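You operate a simulated robot arm through the tools that you are given. There is no shell and no other tool.

You run a simulated robot arm. Do the job below in one go: nothing can be reset, and whatever is moved stays where it is left.

JOB
Centre the foil on feeder A: both guides to 505, then zero the counter.
Fine: open the pinch before the guides move and shut it after.

It is judged by the outcome, as a careful person would: the job done as asked, and still so three seconds after it is handed in. It fails if anything else is knocked over, pushed out of place, dropped, spilled or broken.

ROBOT AND FRAMES
A 7-joint arm with a two-finger parallel gripper, fixed in place. Base frame: the origin is at the foot of the arm, x ahead of it, y to its left, z up. Units: m, rad, N and s.
With the tool pointing down near the work surface it reaches from about 0.12 to 0.64 m from the base axis. Its first joint turns from -1.152 to 1.152 rad. Payload 2.4 kg.
Tool frame: the origin (TCP) lies between the finger pads and is the grasp point; the fingertips stand 0.03 m ahead of it; z points along the fingers, y is the line along which they close. Largest opening 0.094 m; finger width 0.028, thickness 0.01; the body of the gripper, 0.05 by 0.096 m, starts 0.055 m behind the TCP.
Orientation is told as [roll, pitch, yaw] about the base's x, y, z axes, in that order, counted from this pose: with the fingers straight down and closing along the base's y, the tool's x points along the base's -x, its y along +y and its z along -z.

CONTROLS
- The arm moves only by the tool nudge_tool. Its argument "increments" is a list of rows, each a list of 2 entries, a list of its own where there are three numbers: the shift along the base's x, y, z in units of 300 mm (1.0 is 300 mm), then the turn, a rotation vector about the base's x, y, z in units of 60 degrees (1.0 is 60 degrees). In form: [[[x, y, z], [wx, wy, wz]], ...]. A call has 1 to 20 rows; each row is the pose to reach, as a shift and turn from the pose commanded when the call began. "jaw" is the finger opening in m, from 0 to 0.094, set as the call begins (left out, the last holds). A call with a number of a shift or a turn outside -1 to 1 is refused whole. A row lasts 0.2 s, in which the tool goes at most 0.05 m and 0.15 rad; a call with a longer step from one row to the next is refused whole, and so is a gripper value outside its range. Where a pose cannot be reached the arm comes as near as it can. A force on the tool above 70 N (or 10 N above the force at the start of the call, whichever is more), or a blocked arm, ends the call early, and 0.2 s more pass. Each finger travels about 0.153 m/s and halts on what it meets, pressing with about 35 N; the grip force reading is that of the motor and also rises with nothing between the fingers. The clock runs only during rows and for 0.2 s after the last one: add rows that repeat a pose to give the fingers time. It gives the time, the measured TCP pose, the force on the tool (base axes), the opening and the grip force at its end, in the units of the frame above (readings bear some noise), with the torque about the TCP (base axes, N m) and any sound that the robot's microphone picked up, and new pictures: "show" is both (left out), scene, wrist or none.
- Cameras (640 x 400 px; columns grow to the right, rows downward): "scene" is fixed at [0.0498, 0.4839, 1.4525]; the picture's right is [-0.62, -0.79, 0.00], its down [-0.38, 0.30, -0.87] and it looks along [0.69, -0.54, -0.49] (base axes); focal length 362 px, centre (320, 200). "wrist" rides on the gripper at [0.076, 0.014, -0.102] in the tool frame; the picture's right is [-0.18, 0.98, 0.00], its down [-0.75, -0.14, -0.64] and it looks along [-0.63, -0.12, 0.77] (tool axes); focal length 243 px, centre (320, 200). There is no depth. A picture from a camera that has moved, and an enlarged one, comes with that camera's place and axes in the base frame and with its lens.
- zoom(camera, box): a new picture of the part [left, top, right, bottom] of that camera's present view, enlarged. No time passes.
- job_done(): hands the job in; it is judged then, once.

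Places have to be worked out from the pictures, the camera data and where the tool is seen. Open the gripper and draw the arm clear of the work before you hand the job in, unless the task says otherwise.

The tools are called after ">>>" as name(argument=value, ...) on one line, values as JSON. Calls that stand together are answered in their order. nudge_tool: Moves the arm, as the interface text tells. Its arguments: {"type":"object","properties":{"increments":{"type":"array"},"jaw":{"type":"number"},"show":{"type":"string","enum":["both","scene","wrist","none"]}},"required":["increments"]} The other tools are called the same way: zoom (camera, box) takes an enlarged picture of a part of a camera's view; job_done () hands the job in.

At the start:

```text
t: 0.0
tool_pos: [0.4309, -0.1832, 1.1961]
tcp_rot: [0.0, 0.001, 0.001]
wrist_force: [-0.4, 0.8, 0.6]
ft_torque: [-0.01, 0.0, -0.01]
opening: 0.0938
finger_force: 0.0
```

scene: 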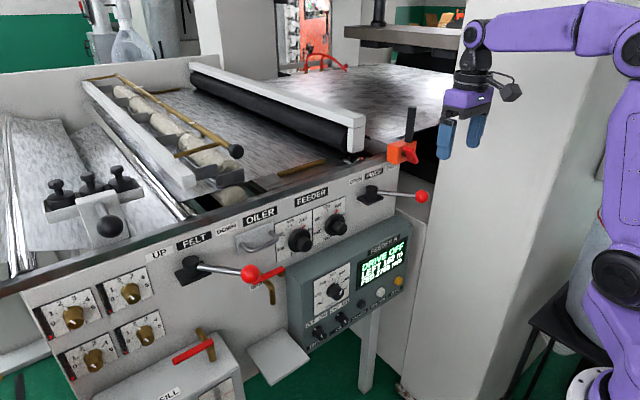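
wrist: 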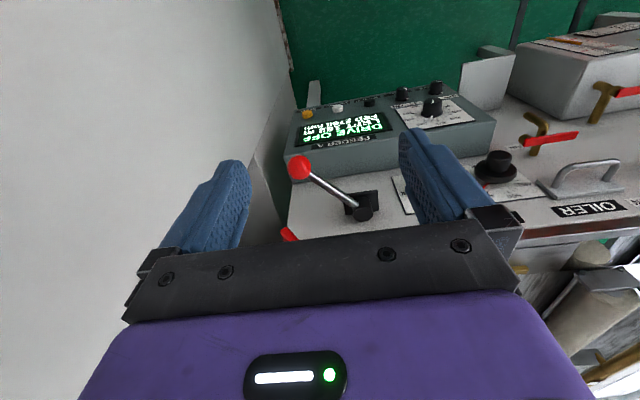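

The scene shows a feeder panel with a display, knobs, and a pinch lever (red ball). I'll look closer at these before moving.

>>> zoom(camera="scene", box=[280, 220, 440, 320])

>>> zoom(camera="scene", box=[220, 130, 460, 280])

>>> zoom(camera="wrist", box=[270, 60, 510, 210])

>>> zoom(camera="scene", box=[280, 280, 440, 380])

>>> zoom(camera="scene", box=[20, 220, 300, 400])

```text
4.00 times, centred on (360, 270) of scene
camera zoom: at [0.0498, 0.4839, 1.4525], right [-0.62, -0.79, 0.0], down [-0.38, 0.3, -0.87], along [0.69, -0.54, -0.49], focal length 1448 px, centre (160, -80)
```

zoom: 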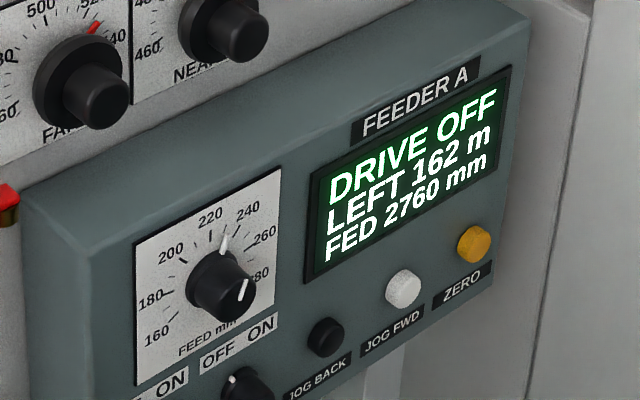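

```text
2.67 times, centred on (340, 205) of scene
camera zoom: at [0.0498, 0.4839, 1.4525], right [-0.62, -0.79, 0.0], down [-0.38, 0.3, -0.87], along [0.69, -0.54, -0.49], focal length 965 px, centre (267, 187)
```

zoom: 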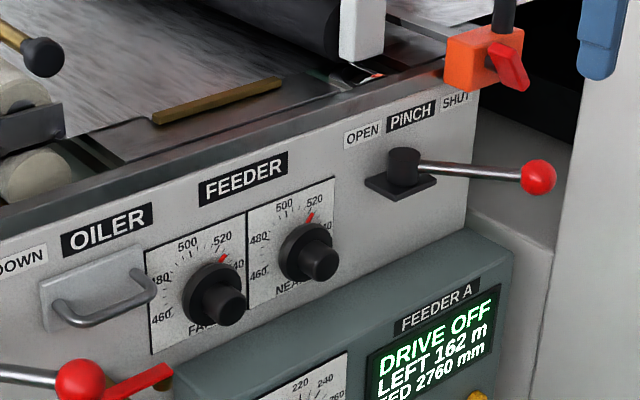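

```text
2.67 times, centred on (390, 135) of wrist
camera zoom: at [0.3557, -0.171, 1.2973], right [0.18, 0.98, 0.0], down [0.75, -0.14, 0.64], along [0.63, -0.12, -0.77], focal length 647 px, centre (133, 373)
```

zoom: 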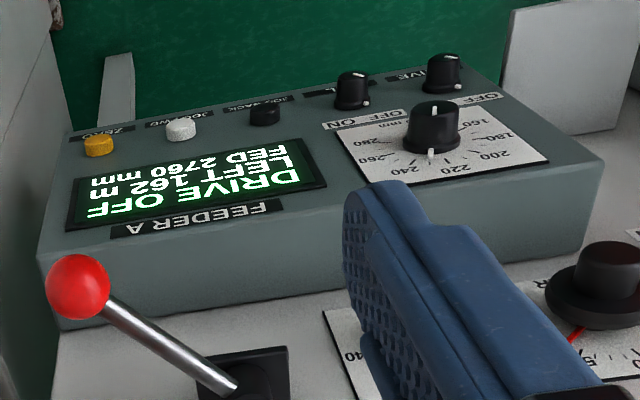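

```text
4.00 times, centred on (360, 330) of scene
camera zoom: at [0.0498, 0.4839, 1.4525], right [-0.62, -0.79, 0.0], down [-0.38, 0.3, -0.87], along [0.69, -0.54, -0.49], focal length 1448 px, centre (160, -320)
```

zoom: 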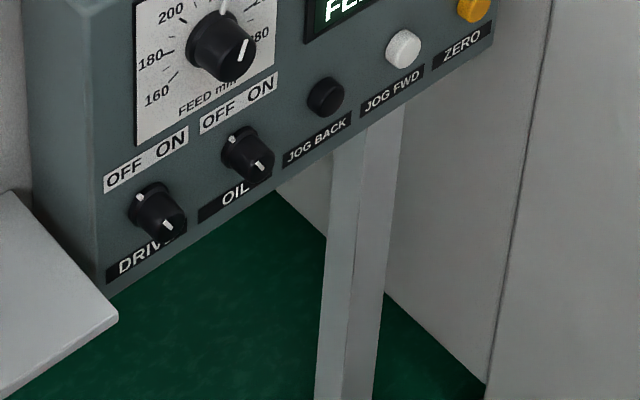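

```text
2.22 times, centred on (160, 310) of scene
camera zoom: at [0.0498, 0.4839, 1.4525], right [-0.62, -0.79, 0.0], down [-0.38, 0.3, -0.87], along [0.69, -0.54, -0.49], focal length 804 px, centre (676, -44)
```

zoom: 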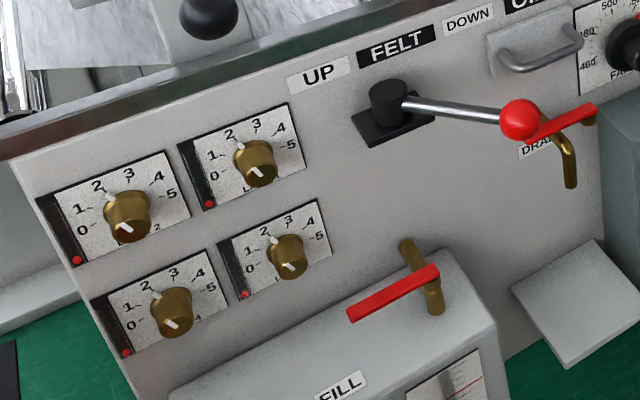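

The lever's ball triangulates to about (0.529, -0.227, 1.009), with its hub near (0.64, -0.15, 0.99), so it swings horizontally and is now at SHUT. I'll first move above the ball and check alignment.

>>> nudge_tool(increments=[[[0.1, -0.05, -0.06], [0, 0, 0]], [[0.2, -0.1, -0.12], [0, 0, 0]], [[0.327, -0.147, -0.18], [0, 0, 0]], [[0.327, -0.147, -0.22], [0, 0, 0]], [[0.327, -0.147, -0.22], [0, 0, 0]]], jaw=0.07)

```text
t: 1.2
tool_pos: [0.5307, -0.2284, 1.1286]
tcp_rot: [0.0, -0.002, -0.001]
wrist_force: [-0.3, 1.2, -0.7]
ft_torque: [0.01, 0.0, -0.02]
opening: 0.07
finger_force: 0.0
camera wrist: at [0.4548, -0.2161, 1.2314], right [0.18, 0.98, 0.0], down [0.75, -0.14, 0.64], along [0.63, -0.12, -0.77], focal length 243 px, centre (320, 200)
```

scene: 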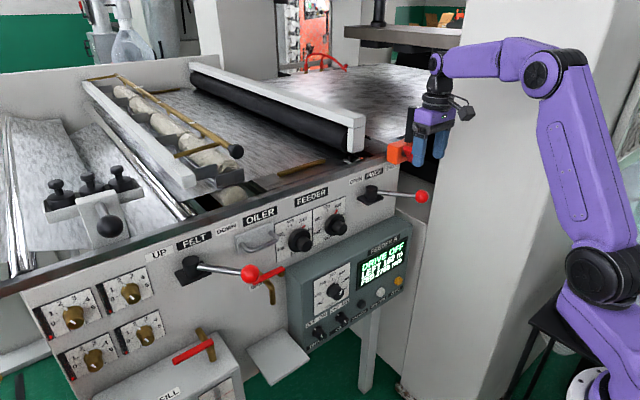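
wrist: 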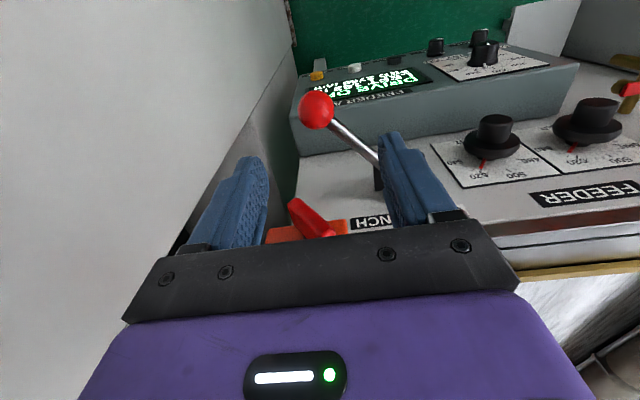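

The ball sits directly below the fingers at about (0.531, -0.231, 1.009), and the red lever on the orange clamp is clear at x≈0.6. I'll lower so the fingers straddle the ball.

>>> nudge_tool(increments=[[[0.005, -0.012, -0.13], [0, 0, 0]], [[0.005, -0.012, -0.25], [0, 0, 0]], [[0.005, -0.012, -0.35], [0, 0, 0]], [[0.005, -0.012, -0.403], [0, 0, 0]], [[0.005, -0.012, -0.403], [0, 0, 0]]])

```text
t: 2.4
tool_pos: [0.5321, -0.2328, 1.0067]
tcp_rot: [0.001, -0.003, -0.001]
wrist_force: [0.7, 0.4, -0.3]
ft_torque: [0.0, 0.0, -0.02]
opening: 0.0698
finger_force: 0.1
camera wrist: at [0.4559, -0.2194, 1.1087], right [0.18, 0.98, 0.0], down [0.75, -0.14, 0.64], along [0.63, -0.12, -0.77], focal length 243 px, centre (320, 200)
```

scene: 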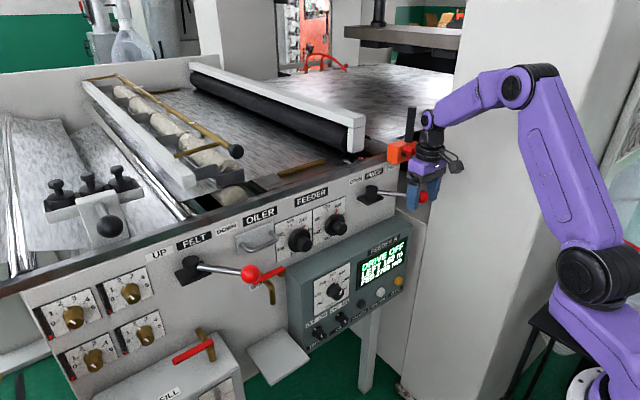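
wrist: 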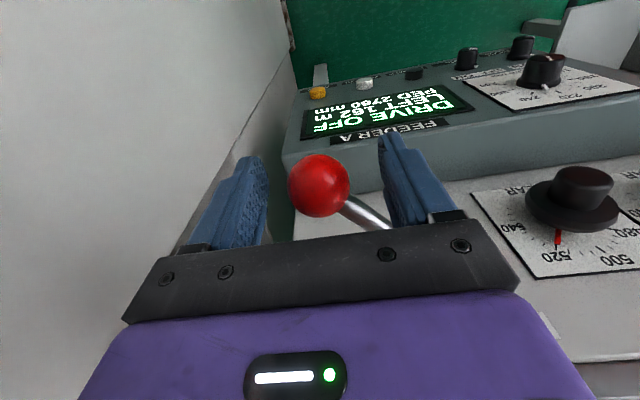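

The ball is centred between the fingers. I'll narrow to a loose straddle and sweep the lever along its arc toward OPEN, stopping partway to check.

>>> nudge_tool(increments=[[[0, 0, 0], [0, 0, 0]], [[-0.02, 0.035, 0], [0, 0, 0]], [[-0.041, 0.071, 0], [0, 0, 0]], [[-0.056, 0.107, 0], [0, 0, 0]], [[-0.068, 0.144, 0], [0, 0, 0]], [[-0.077, 0.182, 0], [0, 0, 0]], [[-0.082, 0.221, 0], [0, 0, 0]], [[-0.082, 0.26, 0], [0, 0, 0]], [[-0.082, 0.299, 0], [0, 0, 0]], [[-0.082, 0.299, 0], [0, 0, 0]]], jaw=0.042)

```text
t: 4.6
tool_pos: [0.5062, -0.1436, 1.0068]
tcp_rot: [0.003, -0.002, 0.0]
wrist_force: [-4.6, -13.5, -0.3]
ft_torque: [-0.09, 0.03, -0.09]
opening: 0.05
finger_force: 7.2
camera wrist: at [0.4305, -0.1301, 1.1103], right [0.18, 0.98, 0.0], down [0.75, -0.14, 0.64], along [0.63, -0.12, -0.77], focal length 243 px, centre (320, 200)
```

scene: 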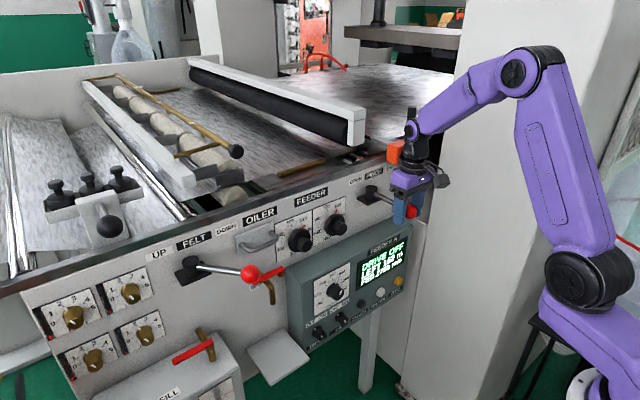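
wrist: 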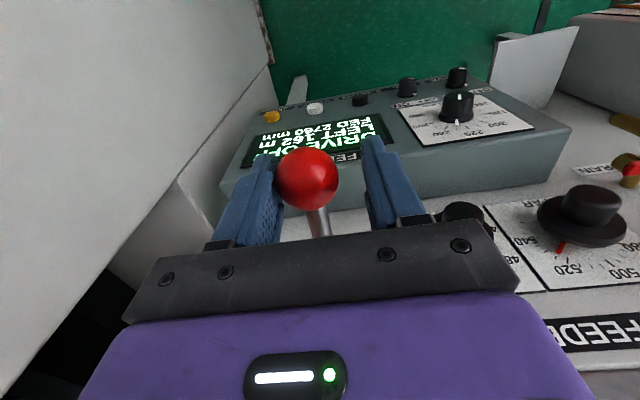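

The lever follows with about 13 N of drag and is near mid-swing. I'll continue along the arc to the OPEN side.

>>> nudge_tool(increments=[[[0.007, 0.038, 0], [0, 0, 0]], [[0.014, 0.077, 0], [0, 0, 0]], [[0.026, 0.114, 0], [0, 0, 0]], [[0.041, 0.15, 0], [0, 0, 0]], [[0.059, 0.184, 0], [0, 0, 0]], [[0.079, 0.217, 0], [0, 0, 0]], [[0.079, 0.217, 0], [0, 0, 0]]])

```text
t: 6.2
tool_pos: [0.5299, -0.0737, 1.009]
tcp_rot: [0.002, -0.004, 0.003]
wrist_force: [0.9, 4.0, 1.4]
ft_torque: [0.05, -0.07, -0.05]
opening: 0.0444
finger_force: 2.2
camera wrist: at [0.4549, -0.061, 1.1104], right [0.18, 0.98, 0.0], down [0.75, -0.14, 0.64], along [0.63, -0.11, -0.77], focal length 243 px, centre (320, 200)
```

scene: 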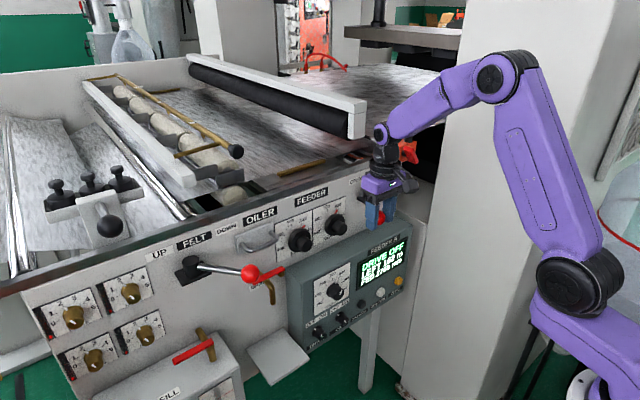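
wrist: 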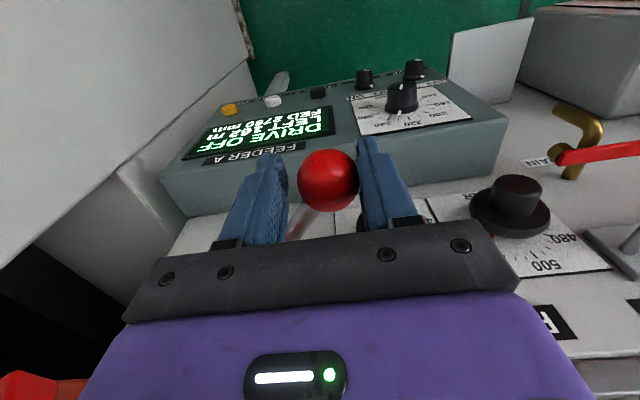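

The lever has gone over centre and now pushes the +y finger, wanting to travel further. I'll follow it until it rests.

>>> nudge_tool(increments=[[[0.025, 0.03, 0], [0, 0, 0]], [[0.05, 0.06, 0], [0, 0, 0]], [[0.05, 0.06, 0], [0, 0, 0]]], jaw=0.06)

```text
t: 7.0
tool_pos: [0.5424, -0.06, 1.0066]
tcp_rot: [0.0, 0.007, -0.005]
wrist_force: [-19.5, -11.8, 0.3]
ft_torque: [-0.1, 0.16, -0.87]
opening: 0.0668
finger_force: 5.8
camera wrist: at [0.4688, -0.0471, 1.11], right [0.19, 0.98, 0.0], down [0.76, -0.15, 0.64], along [0.62, -0.12, -0.77], focal length 243 px, centre (320, 200)
```

scene: 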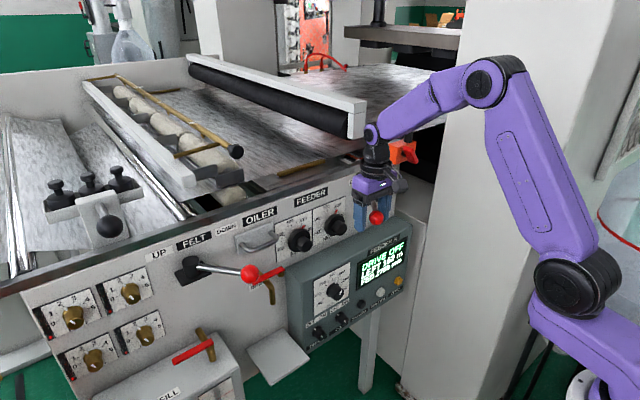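
wrist: 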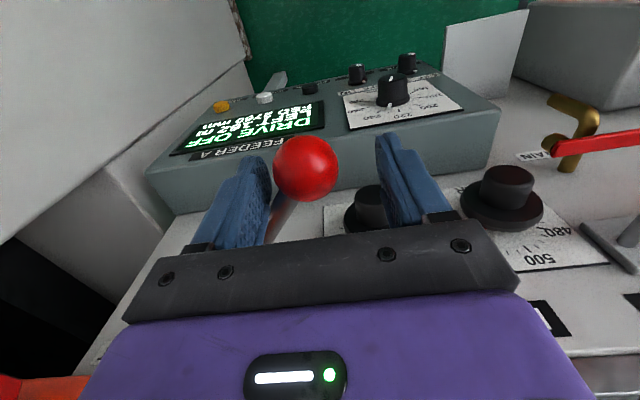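

The lever is now on its OPEN stop (the reaction is on the -y finger). I'll ease back, widen, then rise straight up clear of it.

>>> nudge_tool(increments=[[[-0.03, -0.04, 0], [0, 0, 0]], [[-0.055, -0.055, 0], [0, 0, 0]], [[-0.055, -0.055, 0], [0, 0, 0]], [[-0.055, -0.055, 0.1], [0, 0, 0]], [[-0.055, -0.055, 0.25], [0, 0, 0]], [[-0.1, -0.055, 0.4], [0, 0, 0]], [[-0.2, -0.055, 0.45], [0, 0, 0]], [[-0.3, -0.055, 0.45], [0, 0, 0]]], jaw=0.07)

>>> zoom(camera="scene", box=[220, 130, 460, 280])

>>> zoom(camera="scene", box=[260, 180, 388, 260])

```text
t: 8.8
tool_pos: [0.4538, -0.0733, 1.1453]
tcp_rot: [0.001, -0.001, 0.002]
wrist_force: [-0.9, -0.3, 0.3]
ft_torque: [0.03, 0.01, -0.01]
opening: 0.07
finger_force: 0.0
camera wrist: at [0.3777, -0.0618, 1.2466], right [0.18, 0.98, 0.0], down [0.75, -0.14, 0.64], along [0.63, -0.12, -0.77], focal length 243 px, centre (320, 200)
```

scene: 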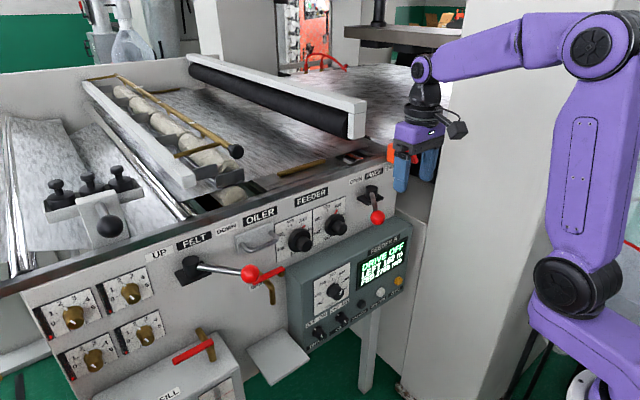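
wrist: 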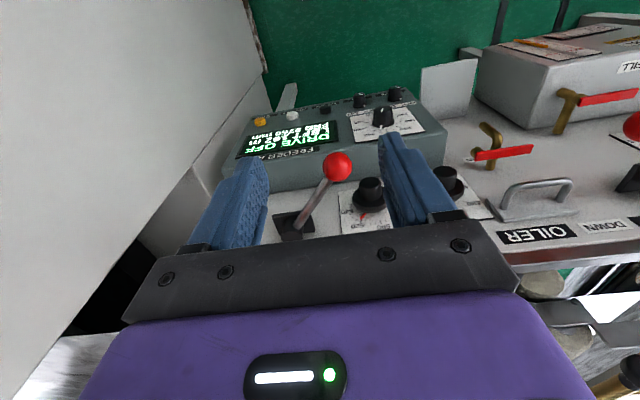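

```text
2.67 times, centred on (340, 205) of scene
camera zoom: at [0.0498, 0.4839, 1.4525], right [-0.62, -0.79, 0.0], down [-0.38, 0.3, -0.87], along [0.69, -0.54, -0.49], focal length 965 px, centre (267, 187)
```

zoom: 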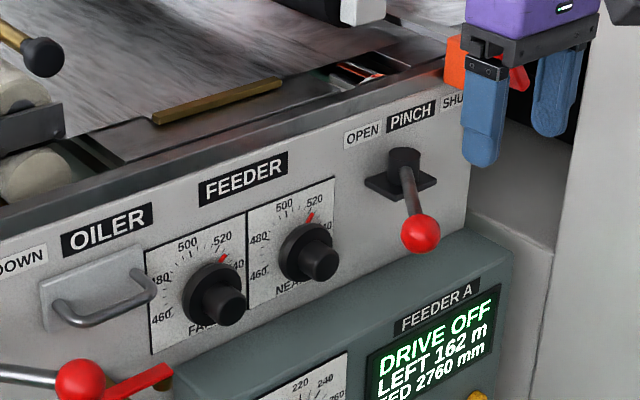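

```text
5.00 times, centred on (324, 220) of scene
camera zoom: at [0.0498, 0.4839, 1.4525], right [-0.62, -0.79, 0.0], down [-0.38, 0.3, -0.87], along [0.69, -0.54, -0.49], focal length 1810 px, centre (300, 100)
```

zoom: 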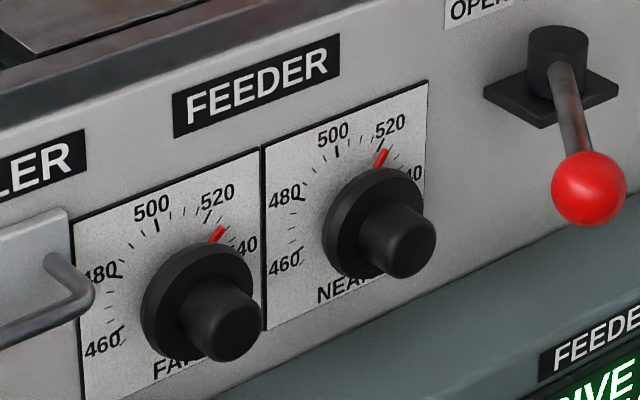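

The pinch now shows OPEN, with the ball resting near (0.528, -0.06, 1.009). Next I'll back off and tilt the tool up so the wrist camera looks straight at the guide dials for an accurate reading.

>>> nudge_tool(increments=[[[-0.05, 0.05, -0.05], [0, -0.12, 0]], [[-0.08, 0.1, -0.1], [0, -0.24, 0]], [[-0.08, 0.15, -0.15], [0, -0.36, 0]], [[-0.08, 0.2, -0.2], [0, -0.48, 0]], [[-0.08, 0.25, -0.27], [0, -0.6, 0]], [[-0.08, 0.283, -0.34], [0, -0.72, 0]], [[-0.08, 0.283, -0.4], [0, -0.85, 0]], [[-0.08, 0.283, -0.417], [0, -0.85, 0]]])

>>> zoom(camera="wrist", box=[240, 70, 400, 170])

```text
t: 10.6
tool_pos: [0.4331, 0.0066, 1.0184]
tcp_rot: [-0.002, -0.891, -0.007]
wrist_force: [-0.5, 2.8, 0.5]
ft_torque: [-0.11, -0.03, -0.14]
opening: 0.0699
finger_force: 0.1
out of reach, approached as far as the arm can: row 5, 6
camera wrist: at [0.3065, 0.0197, 1.023], right [0.12, 0.98, 0.14], down [-0.03, -0.14, 0.99], along [0.99, -0.13, 0.01], focal length 243 px, centre (320, 200)
```

scene: 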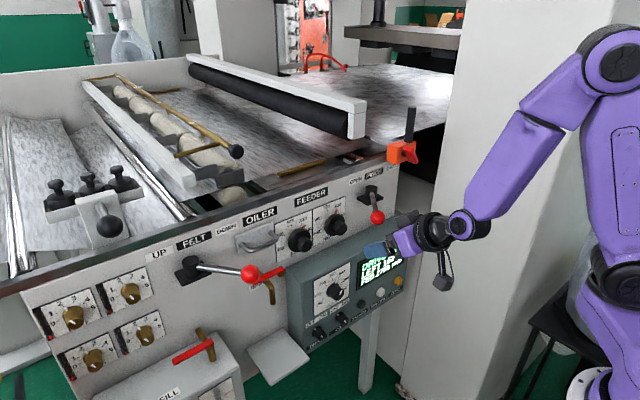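
wrist: 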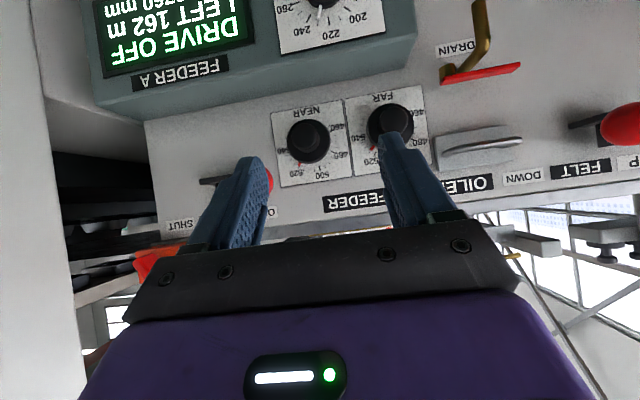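

```text
4.00 times, centred on (320, 120) of wrist
camera zoom: at [0.3065, 0.0197, 1.023], right [0.12, 0.98, 0.14], down [-0.03, -0.14, 0.99], along [0.99, -0.13, 0.01], focal length 970 px, centre (320, 520)
```

zoom: 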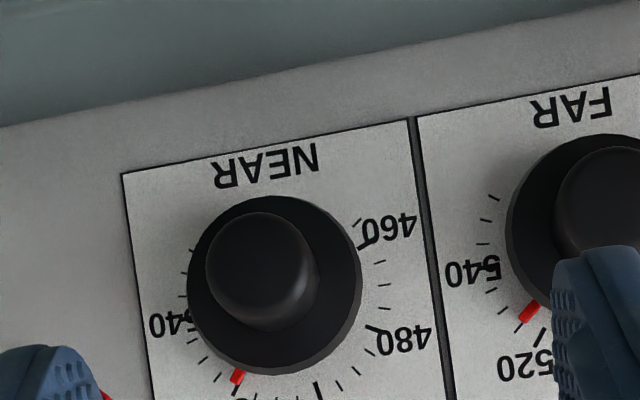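

The dials are readable. I'll zoom on each one to measure the pointer against the tick marks.

>>> zoom(camera="wrist", box=[260, 100, 356, 190])

>>> zoom(camera="wrist", box=[340, 80, 436, 180])

>>> zoom(camera="scene", box=[265, 200, 361, 260])

```text
4.44 times, centred on (308, 145) of wrist
camera zoom: at [0.3065, 0.0197, 1.023], right [0.12, 0.98, 0.14], down [-0.03, -0.14, 0.99], along [0.99, -0.13, 0.01], focal length 1078 px, centre (373, 444)
```

zoom: 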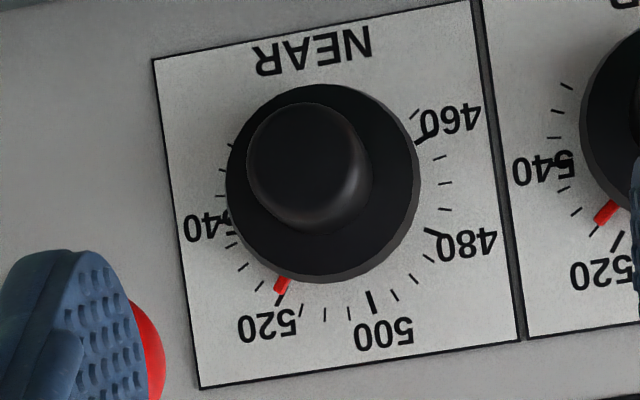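

```text
4.00 times, centred on (388, 130) of wrist
camera zoom: at [0.3065, 0.0197, 1.023], right [0.12, 0.98, 0.14], down [-0.03, -0.14, 0.99], along [0.99, -0.13, 0.01], focal length 970 px, centre (48, 480)
```

zoom: 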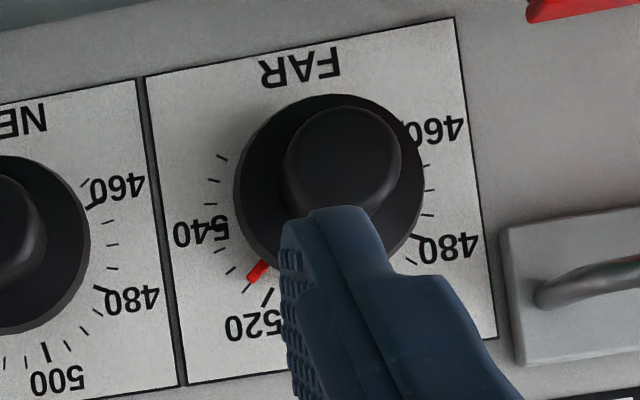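

```text
6.67 times, centred on (313, 230) of scene
camera zoom: at [0.0499, 0.484, 1.4524], right [-0.62, -0.79, 0.0], down [-0.38, 0.3, -0.87], along [0.68, -0.54, -0.49], focal length 2413 px, centre (367, 0)
```

zoom: 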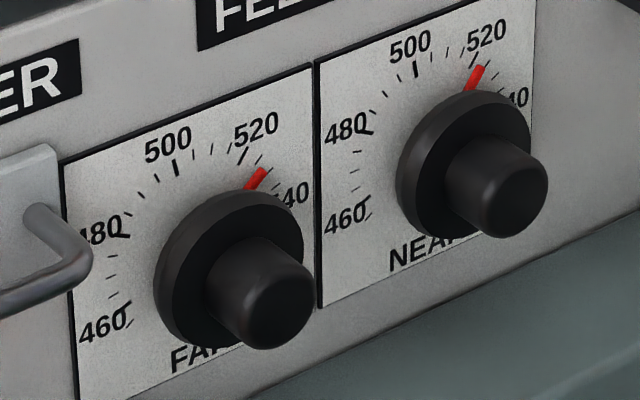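

NEAR reads about 520 and FAR about 525, with ticks every 5 units at roughly 2.4° per unit. The FAR knob front is at about (0.622, 0.081, 0.939) and NEAR at (0.622, -0.033, 0.939). I'll level the tool to point along +x in front of the FAR knob.

>>> nudge_tool(increments=[[[0.04, 0.04, -0.04], [0, -0.11, 0]], [[0.08, 0.08, -0.08], [0, -0.22, 0]], [[0.12, 0.12, -0.13], [0, -0.33, 0]], [[0.16, 0.16, -0.18], [0, -0.44, 0]], [[0.2, 0.2, -0.22], [0, -0.55, 0]], [[0.24, 0.236, -0.264], [0, -0.65, 0]], [[0.24, 0.236, -0.264], [0, -0.65, 0]]], jaw=0.06)

```text
t: 12.2
tool_pos: [0.503, 0.079, 0.9381]
tcp_rot: [2.977, -1.569, -2.979]
wrist_force: [-0.3, 0.0, 0.6]
ft_torque: [0.02, 0.02, 0.01]
opening: 0.0601
finger_force: 0.1
camera wrist: at [0.4011, 0.0923, 0.8613], right [0.0, 0.98, 0.18], down [-0.64, -0.14, 0.75], along [0.77, -0.12, 0.63], focal length 243 px, centre (320, 200)
```

scene: 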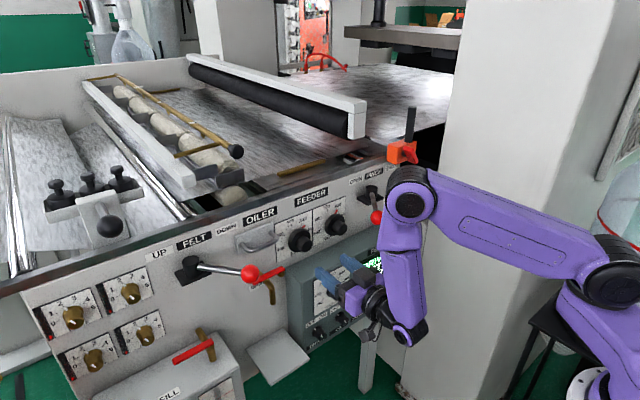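
wrist: 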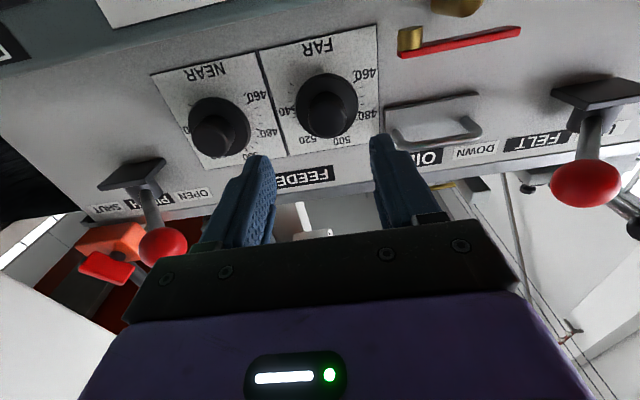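

The tool is level, and the wrist view puts the FAR knob axis at (y 0.081, z 0.941), in line with the TCP. I'll pre-rotate +24° (clockwise) so the counter-clockwise turn has room, and advance to just in front of the knob.

>>> nudge_tool(increments=[[[0.0, 0, 0.005], [0.1, 0, 0]], [[0.05, 0, 0.005], [0.2, 0, 0]], [[0.1, 0, 0.005], [0.3, 0, 0]], [[0.15, 0, 0.005], [0.4, 0, 0]], [[0.21, 0, 0.005], [0.4, 0, 0]], [[0.24, 0, 0.005], [0.4, 0, 0]], [[0.24, 0, 0.005], [0.4, 0, 0]]])

>>> zoom(camera="scene", box=[265, 190, 425, 290])

```text
t: 13.8
tool_pos: [0.5751, 0.08, 0.9397]
tcp_rot: [1.571, -1.152, -1.571]
wrist_force: [-0.6, 0.7, -0.1]
ft_torque: [0.03, 0.01, -0.03]
opening: 0.06
finger_force: 0.0
camera wrist: at [0.4733, 0.1225, 0.8751], right [0.0, 0.82, 0.57], down [-0.64, -0.44, 0.63], along [0.77, -0.36, 0.53], focal length 243 px, centre (320, 200)
```

scene: 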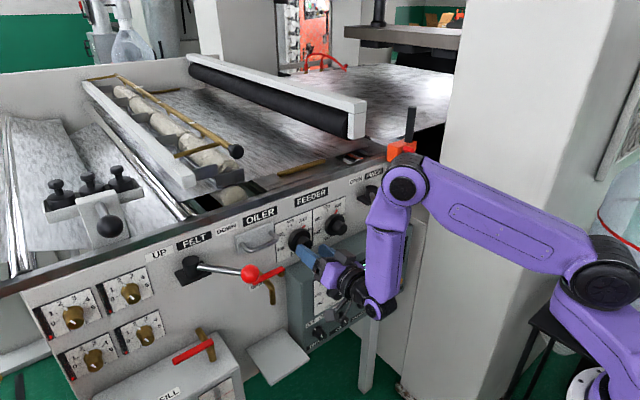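
wrist: 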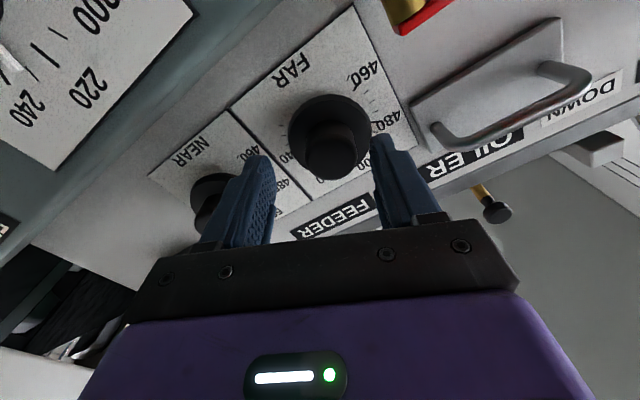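

```text
4.00 times, centred on (345, 240) of scene
camera zoom: at [0.0498, 0.4839, 1.4525], right [-0.62, -0.79, 0.0], down [-0.38, 0.3, -0.87], along [0.69, -0.54, -0.49], focal length 1448 px, centre (220, 40)
```

zoom: 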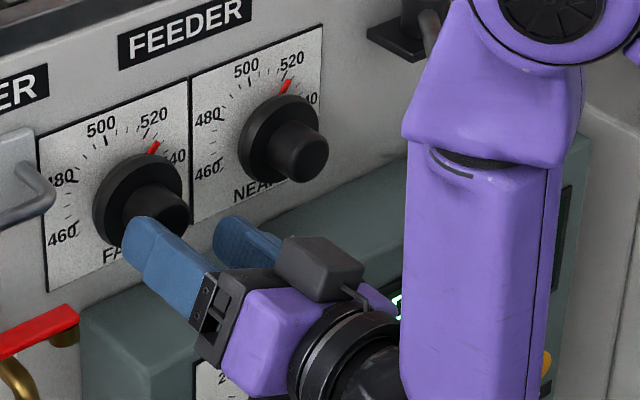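

The knob appears between the fingers. I'll zoom to check centring before advancing.

>>> zoom(camera="wrist", box=[240, 70, 432, 190])

>>> zoom(camera="scene", box=[280, 215, 376, 275])

```text
3.33 times, centred on (336, 130) of wrist
camera zoom: at [0.4733, 0.1225, 0.8751], right [0.0, 0.82, 0.57], down [-0.64, -0.44, 0.63], along [0.77, -0.36, 0.53], focal length 809 px, centre (267, 433)
```

zoom: 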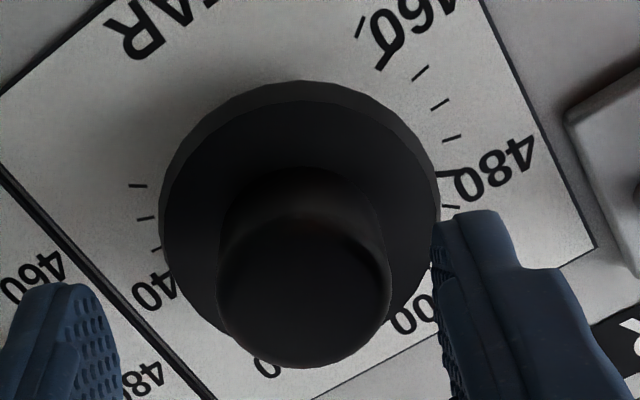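

```text
6.67 times, centred on (328, 245) of scene
camera zoom: at [0.0498, 0.4839, 1.4525], right [-0.62, -0.79, 0.0], down [-0.38, 0.3, -0.87], along [0.69, -0.54, -0.49], focal length 2413 px, centre (267, -100)
```

zoom: 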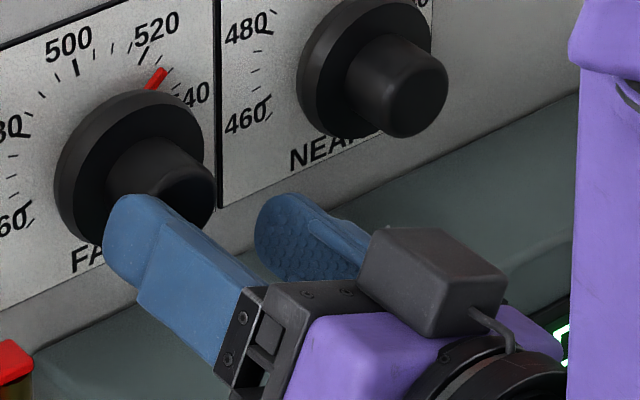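

Combining views, the FAR knob's front centre is about (0.612, 0.082, 0.943), slightly above the tool axis. I'll correct by 2–3 mm and advance so the tips overlap the knob by about 18 mm.

>>> nudge_tool(increments=[[[0.0, 0.006, 0.012], [0, 0, 0]], [[0.03, 0.006, 0.012], [0, 0, 0]], [[0.06, 0.006, 0.012], [0, 0, 0]], [[0.083, 0.006, 0.012], [0, 0, 0]], [[0.083, 0.006, 0.012], [0, 0, 0]]])

>>> zoom(camera="wrist", box=[240, 70, 432, 220])

>>> zoom(camera="scene", box=[280, 205, 376, 265])

```text
t: 15.0
tool_pos: [0.5997, 0.082, 0.9448]
tcp_rot: [1.574, -1.152, -1.572]
wrist_force: [0.2, 0.2, -0.2]
ft_torque: [0.01, -0.03, -0.05]
opening: 0.0597
finger_force: 0.1
camera wrist: at [0.4976, 0.1242, 0.8801], right [0.0, 0.82, 0.57], down [-0.64, -0.44, 0.63], along [0.77, -0.36, 0.53], focal length 243 px, centre (320, 200)
```

scene: 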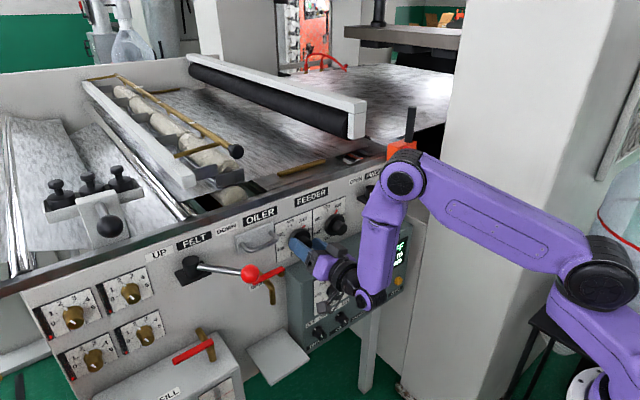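
wrist: 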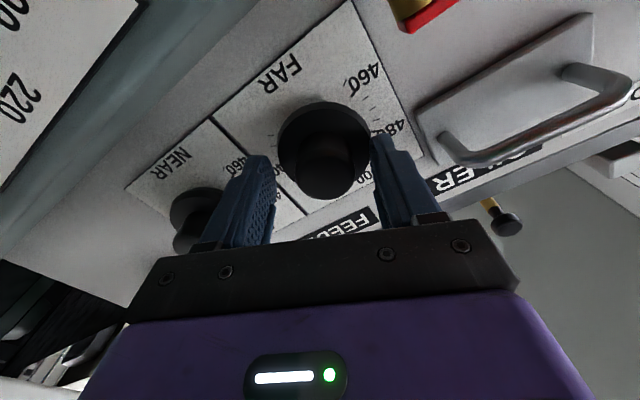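

```text
2.67 times, centred on (336, 145) of wrist
camera zoom: at [0.4976, 0.1242, 0.8801], right [0.0, 0.82, 0.57], down [-0.64, -0.44, 0.63], along [0.77, -0.36, 0.53], focal length 647 px, centre (277, 347)
```

zoom: 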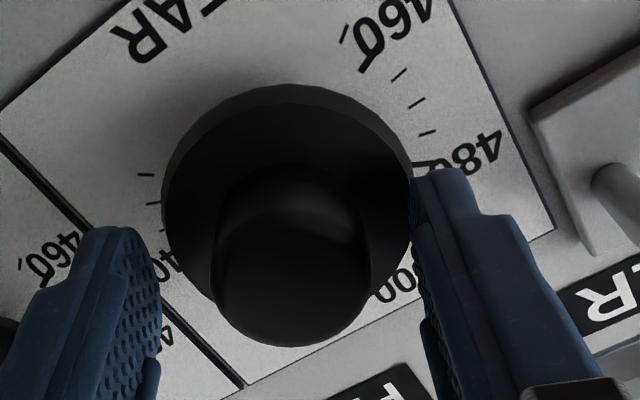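

```text
6.67 times, centred on (328, 235) of scene
camera zoom: at [0.0498, 0.4839, 1.4525], right [-0.62, -0.79, 0.0], down [-0.38, 0.3, -0.87], along [0.69, -0.54, -0.49], focal length 2413 px, centre (267, -33)
```

zoom: 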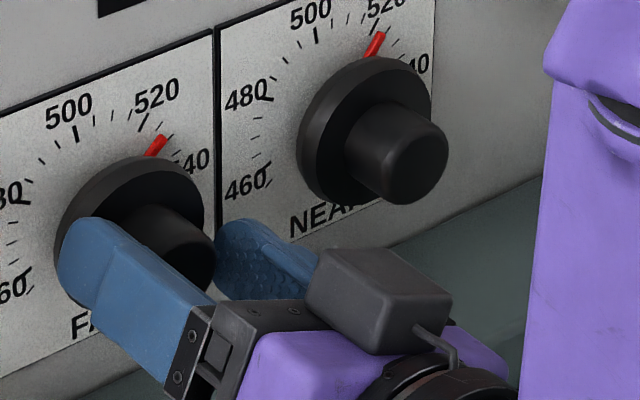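

Centring is within a few mm (knob slightly to +y). I'll shift +3 mm in y and close onto the knob.

>>> nudge_tool(increments=[[[0.0, 0.01, 0.0], [0, 0, 0]], [[0.0, 0.01, 0.0], [0, 0, 0]]], show="none")

>>> nudge_tool(increments=[[[0.0, 0.0, 0.0], [0, 0, 0]], [[0.0, 0.0, 0.0], [0, 0, 0]]], jaw=0.02)

>>> zoom(camera="scene", box=[280, 205, 376, 265])

```text
t: 15.6
tool_pos: [0.5992, 0.0851, 0.944]
tcp_rot: [1.571, -1.152, -1.572]
wrist_force: [0.4, 0.0, 0.9]
ft_torque: [-0.01, 0.01, -0.02]
opening: 0.06
finger_force: 0.0
```

```text
t: 16.2
tool_pos: [0.5995, 0.0849, 0.9445]
tcp_rot: [1.574, -1.151, -1.57]
wrist_force: [-10.0, 0.7, 1.6]
ft_torque: [0.01, -0.28, -0.11]
opening: 0.0335
finger_force: 45.7
camera wrist: at [0.497, 0.1274, 0.88], right [0.0, 0.82, 0.57], down [-0.64, -0.44, 0.63], along [0.77, -0.36, 0.53], focal length 243 px, centre (320, 200)
```

scene: 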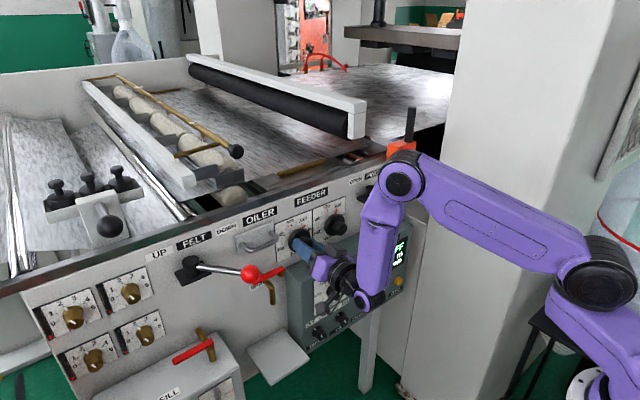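
wrist: 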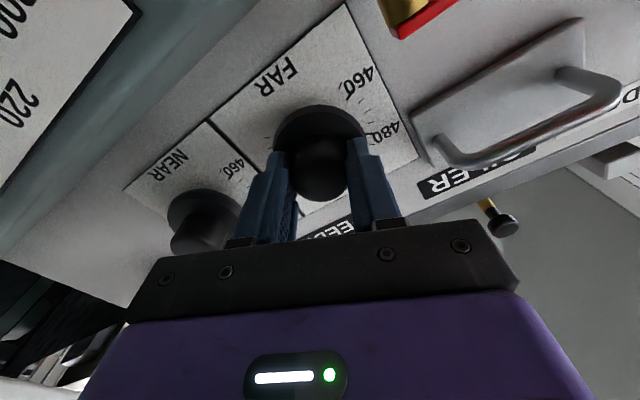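

```text
6.67 times, centred on (328, 235) of scene
camera zoom: at [0.0494, 0.4839, 1.4525], right [-0.62, -0.79, 0.0], down [-0.38, 0.3, -0.87], along [0.69, -0.54, -0.49], focal length 2413 px, centre (267, -33)
```

zoom: 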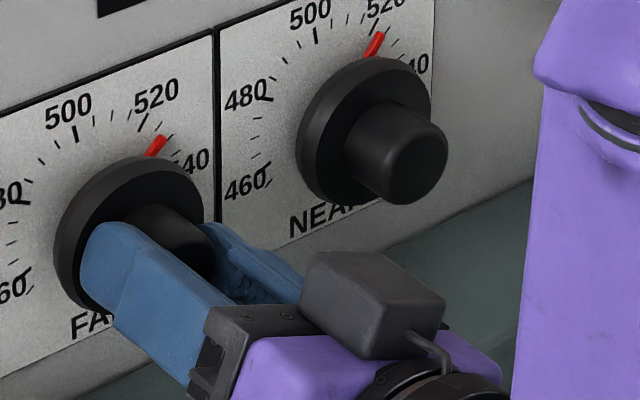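

The knob is gripped (33.5 mm) with little side load. I'll turn it 24° counter-clockwise and check how the pointer responds.

>>> nudge_tool(increments=[[[0, 0, 0], [-0.08, 0, 0]], [[0, 0, 0], [-0.16, 0, 0]], [[0, 0, 0], [-0.24, 0, 0]], [[0, 0, 0], [-0.32, 0, 0]], [[0, 0, 0], [-0.4, 0, 0]], [[0, 0, 0], [-0.4, 0, 0]]], show="scene")

>>> zoom(camera="scene", box=[272, 205, 352, 255])

```text
t: 17.6
tool_pos: [0.5989, 0.0858, 0.945]
tcp_rot: [-1.869, -1.569, 1.869]
wrist_force: [-32.1, -3.3, 5.8]
ft_torque: [-0.04, -0.48, -0.09]
opening: 0.0332
finger_force: 45.0
```

scene: 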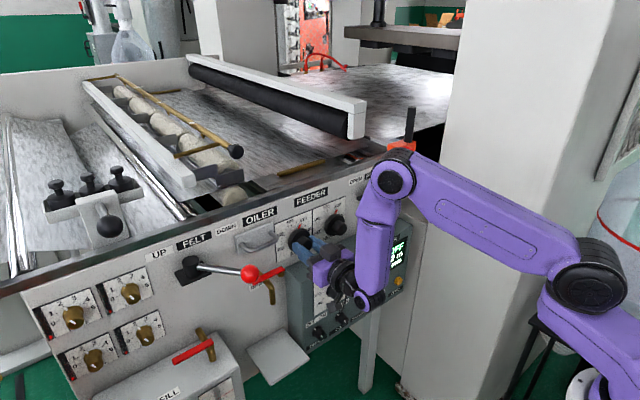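

```text
8.00 times, centred on (312, 230) of scene
camera zoom: at [0.0487, 0.4838, 1.4526], right [-0.62, -0.79, 0.0], down [-0.38, 0.3, -0.87], along [0.69, -0.54, -0.49], focal length 2896 px, centre (384, -40)
```

zoom: 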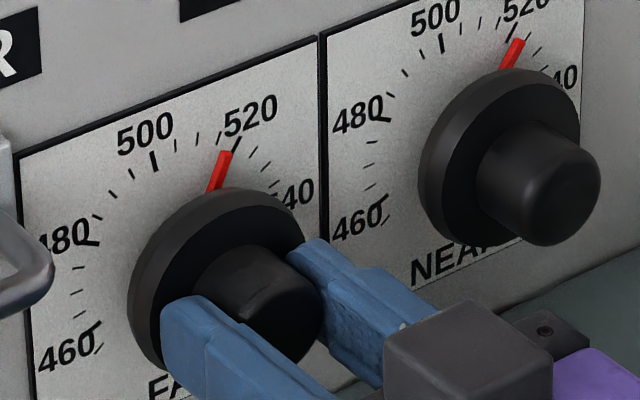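

The pointer moved from ~525 to ~515.5, consistent with about 2.5° per unit and 505 straight up. I'll turn another ~26° while easing the forward pressure slightly.

>>> nudge_tool(increments=[[[-0.004, 0, 0], [-0.08, 0, 0]], [[-0.008, 0, 0], [-0.16, 0, 0]], [[-0.01, 0, 0], [-0.24, 0, 0]], [[-0.01, 0, 0], [-0.32, 0, 0]], [[-0.01, 0, 0], [-0.38, 0, 0]], [[-0.01, 0, 0], [-0.43, 0, 0]], [[-0.01, 0, 0], [-0.43, 0, 0]]], show="both")

>>> zoom(camera="scene", box=[272, 205, 352, 255])

```text
t: 19.2
tool_pos: [0.5988, 0.0849, 0.9452]
tcp_rot: [-1.575, -1.12, 1.573]
wrist_force: [30.6, -2.8, -4.9]
ft_torque: [-0.02, 0.11, -0.12]
opening: 0.0332
finger_force: 44.6
camera wrist: at [0.4967, 0.0632, 0.869], right [0.0, 0.96, -0.26], down [-0.64, 0.2, 0.74], along [0.77, 0.17, 0.62], focal length 243 px, centre (320, 200)
```

scene: 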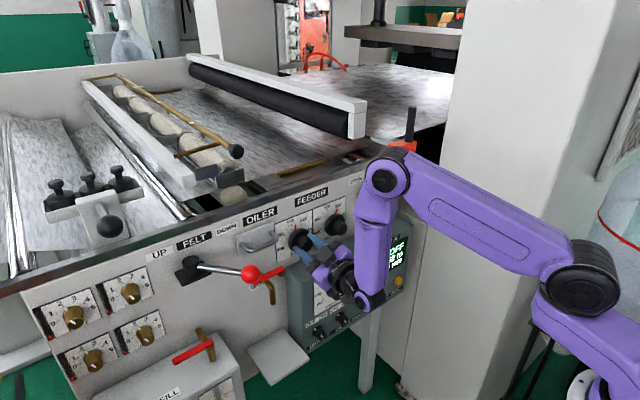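
wrist: 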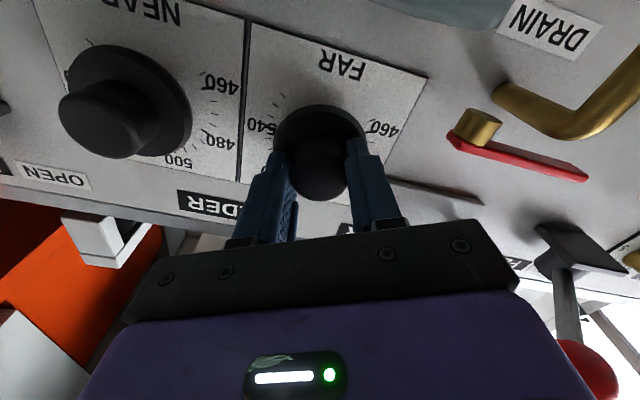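

```text
8.00 times, centred on (312, 230) of scene
camera zoom: at [0.0507, 0.4838, 1.4525], right [-0.62, -0.79, 0.0], down [-0.39, 0.3, -0.87], along [0.68, -0.54, -0.49], focal length 2896 px, centre (384, -40)
```

zoom: 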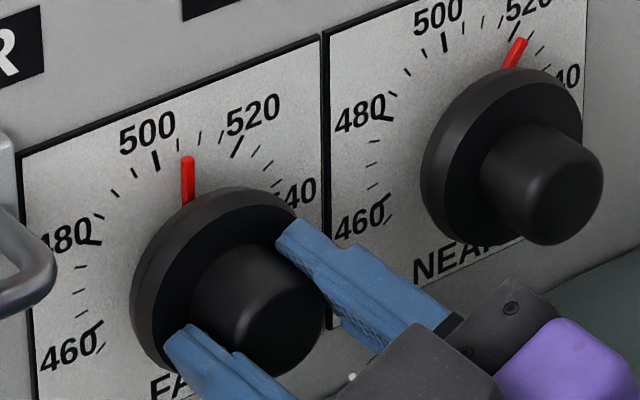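

FAR's pointer is now nearly straight up, around 505. I'll take a tighter zoom to compare it with the 500/505/510 ticks.

>>> zoom(camera="scene", box=[284, 216, 308, 231])

>>> zoom(camera="scene", box=[320, 200, 350, 219])

```text
16.00 times, centred on (296, 224) of scene
camera zoom: at [0.0507, 0.4838, 1.4525], right [-0.62, -0.79, 0.0], down [-0.39, 0.3, -0.87], along [0.68, -0.54, -0.49], focal length 5791 px, centre (704, -176)
```

zoom: 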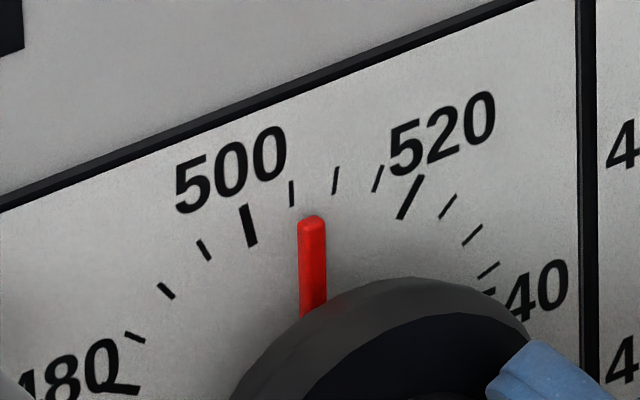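

```text
16.00 times, centred on (335, 210) of scene
camera zoom: at [0.0507, 0.4838, 1.4525], right [-0.62, -0.79, 0.0], down [-0.39, 0.3, -0.87], along [0.68, -0.54, -0.49], focal length 5791 px, centre (80, 48)
```

zoom: 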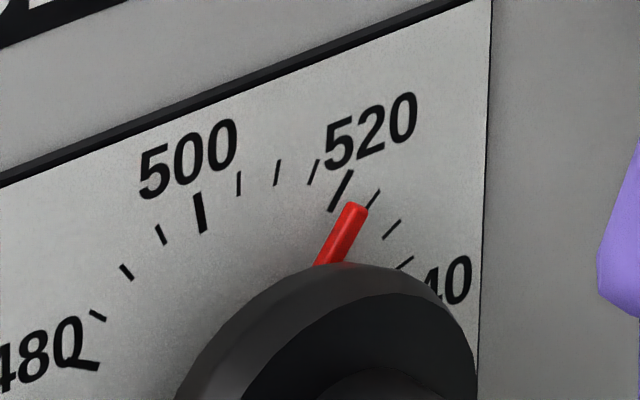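

FAR reads about 505 allowing for the pointer's standoff parallax. I'll relax, release, and back straight out.

>>> nudge_tool(increments=[[[0.005, 0, 0], [0, 0, 0]], [[0.005, 0, 0], [0, 0, 0]]], show="none")

>>> nudge_tool(increments=[[[0, 0, 0], [0, 0, 0]], [[0, 0, 0], [0, 0, 0]], [[-0.05, 0, 0], [0, 0, 0]], [[-0.12, 0, 0], [0, 0, 0]], [[-0.22, 0, 0], [0, 0, 0]], [[-0.32, 0, 0], [0, 0, 0]]], jaw=0.06)

>>> zoom(camera="scene", box=[284, 216, 308, 231])

>>> zoom(camera="scene", box=[300, 180, 460, 280])

```text
t: 19.8
tool_pos: [0.5991, 0.0851, 0.9446]
tcp_rot: [-1.574, -1.121, 1.572]
wrist_force: [2.4, -6.7, 5.6]
ft_torque: [0.01, -0.01, -0.52]
opening: 0.0334
finger_force: 45.0
```

```text
t: 21.2
tool_pos: [0.5039, 0.0841, 0.9432]
tcp_rot: [-1.572, -1.12, 1.572]
wrist_force: [0.5, 0.3, 0.1]
ft_torque: [0.02, -0.01, 0.02]
opening: 0.0597
finger_force: 0.1
camera wrist: at [0.4014, 0.0625, 0.8678], right [0.0, 0.96, -0.26], down [-0.64, 0.2, 0.74], along [0.77, 0.17, 0.62], focal length 243 px, centre (320, 200)
```

scene: 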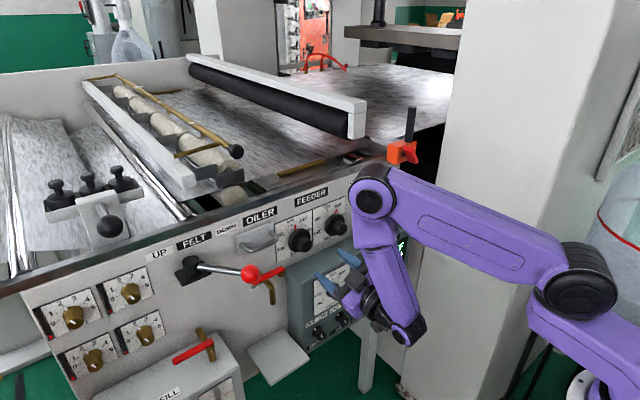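
wrist: 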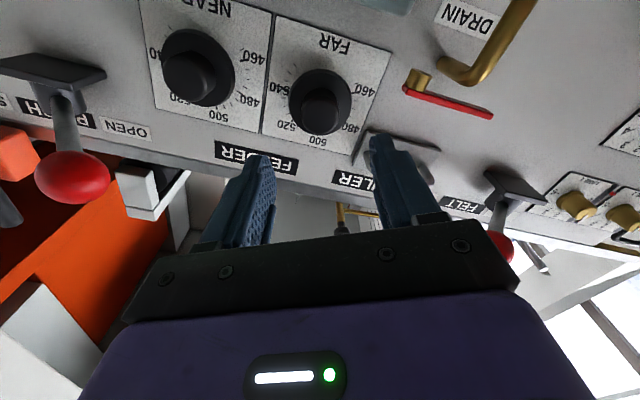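

```text
16.00 times, centred on (296, 224) of scene
camera zoom: at [0.0498, 0.4839, 1.4525], right [-0.62, -0.79, 0.0], down [-0.38, 0.3, -0.87], along [0.68, -0.54, -0.49], focal length 5791 px, centre (704, -176)
```

zoom: 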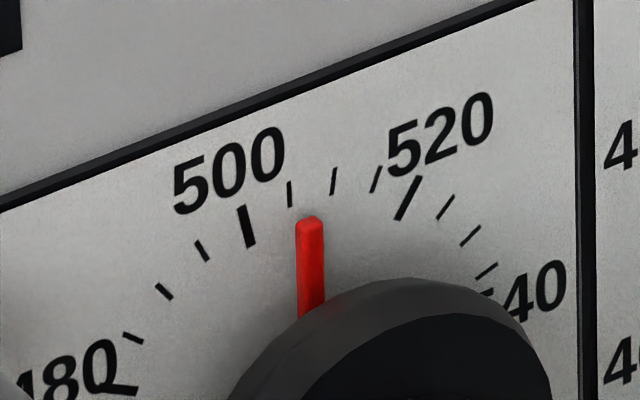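

```text
4.00 times, centred on (380, 230) of scene
camera zoom: at [0.0498, 0.4839, 1.4525], right [-0.62, -0.79, 0.0], down [-0.38, 0.3, -0.87], along [0.68, -0.54, -0.49], focal length 1448 px, centre (80, 80)
```

zoom: 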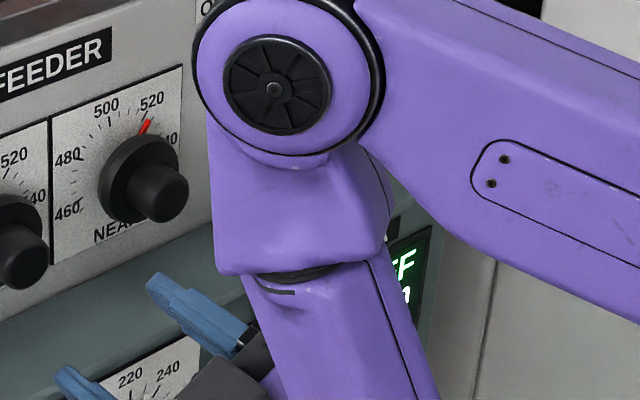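

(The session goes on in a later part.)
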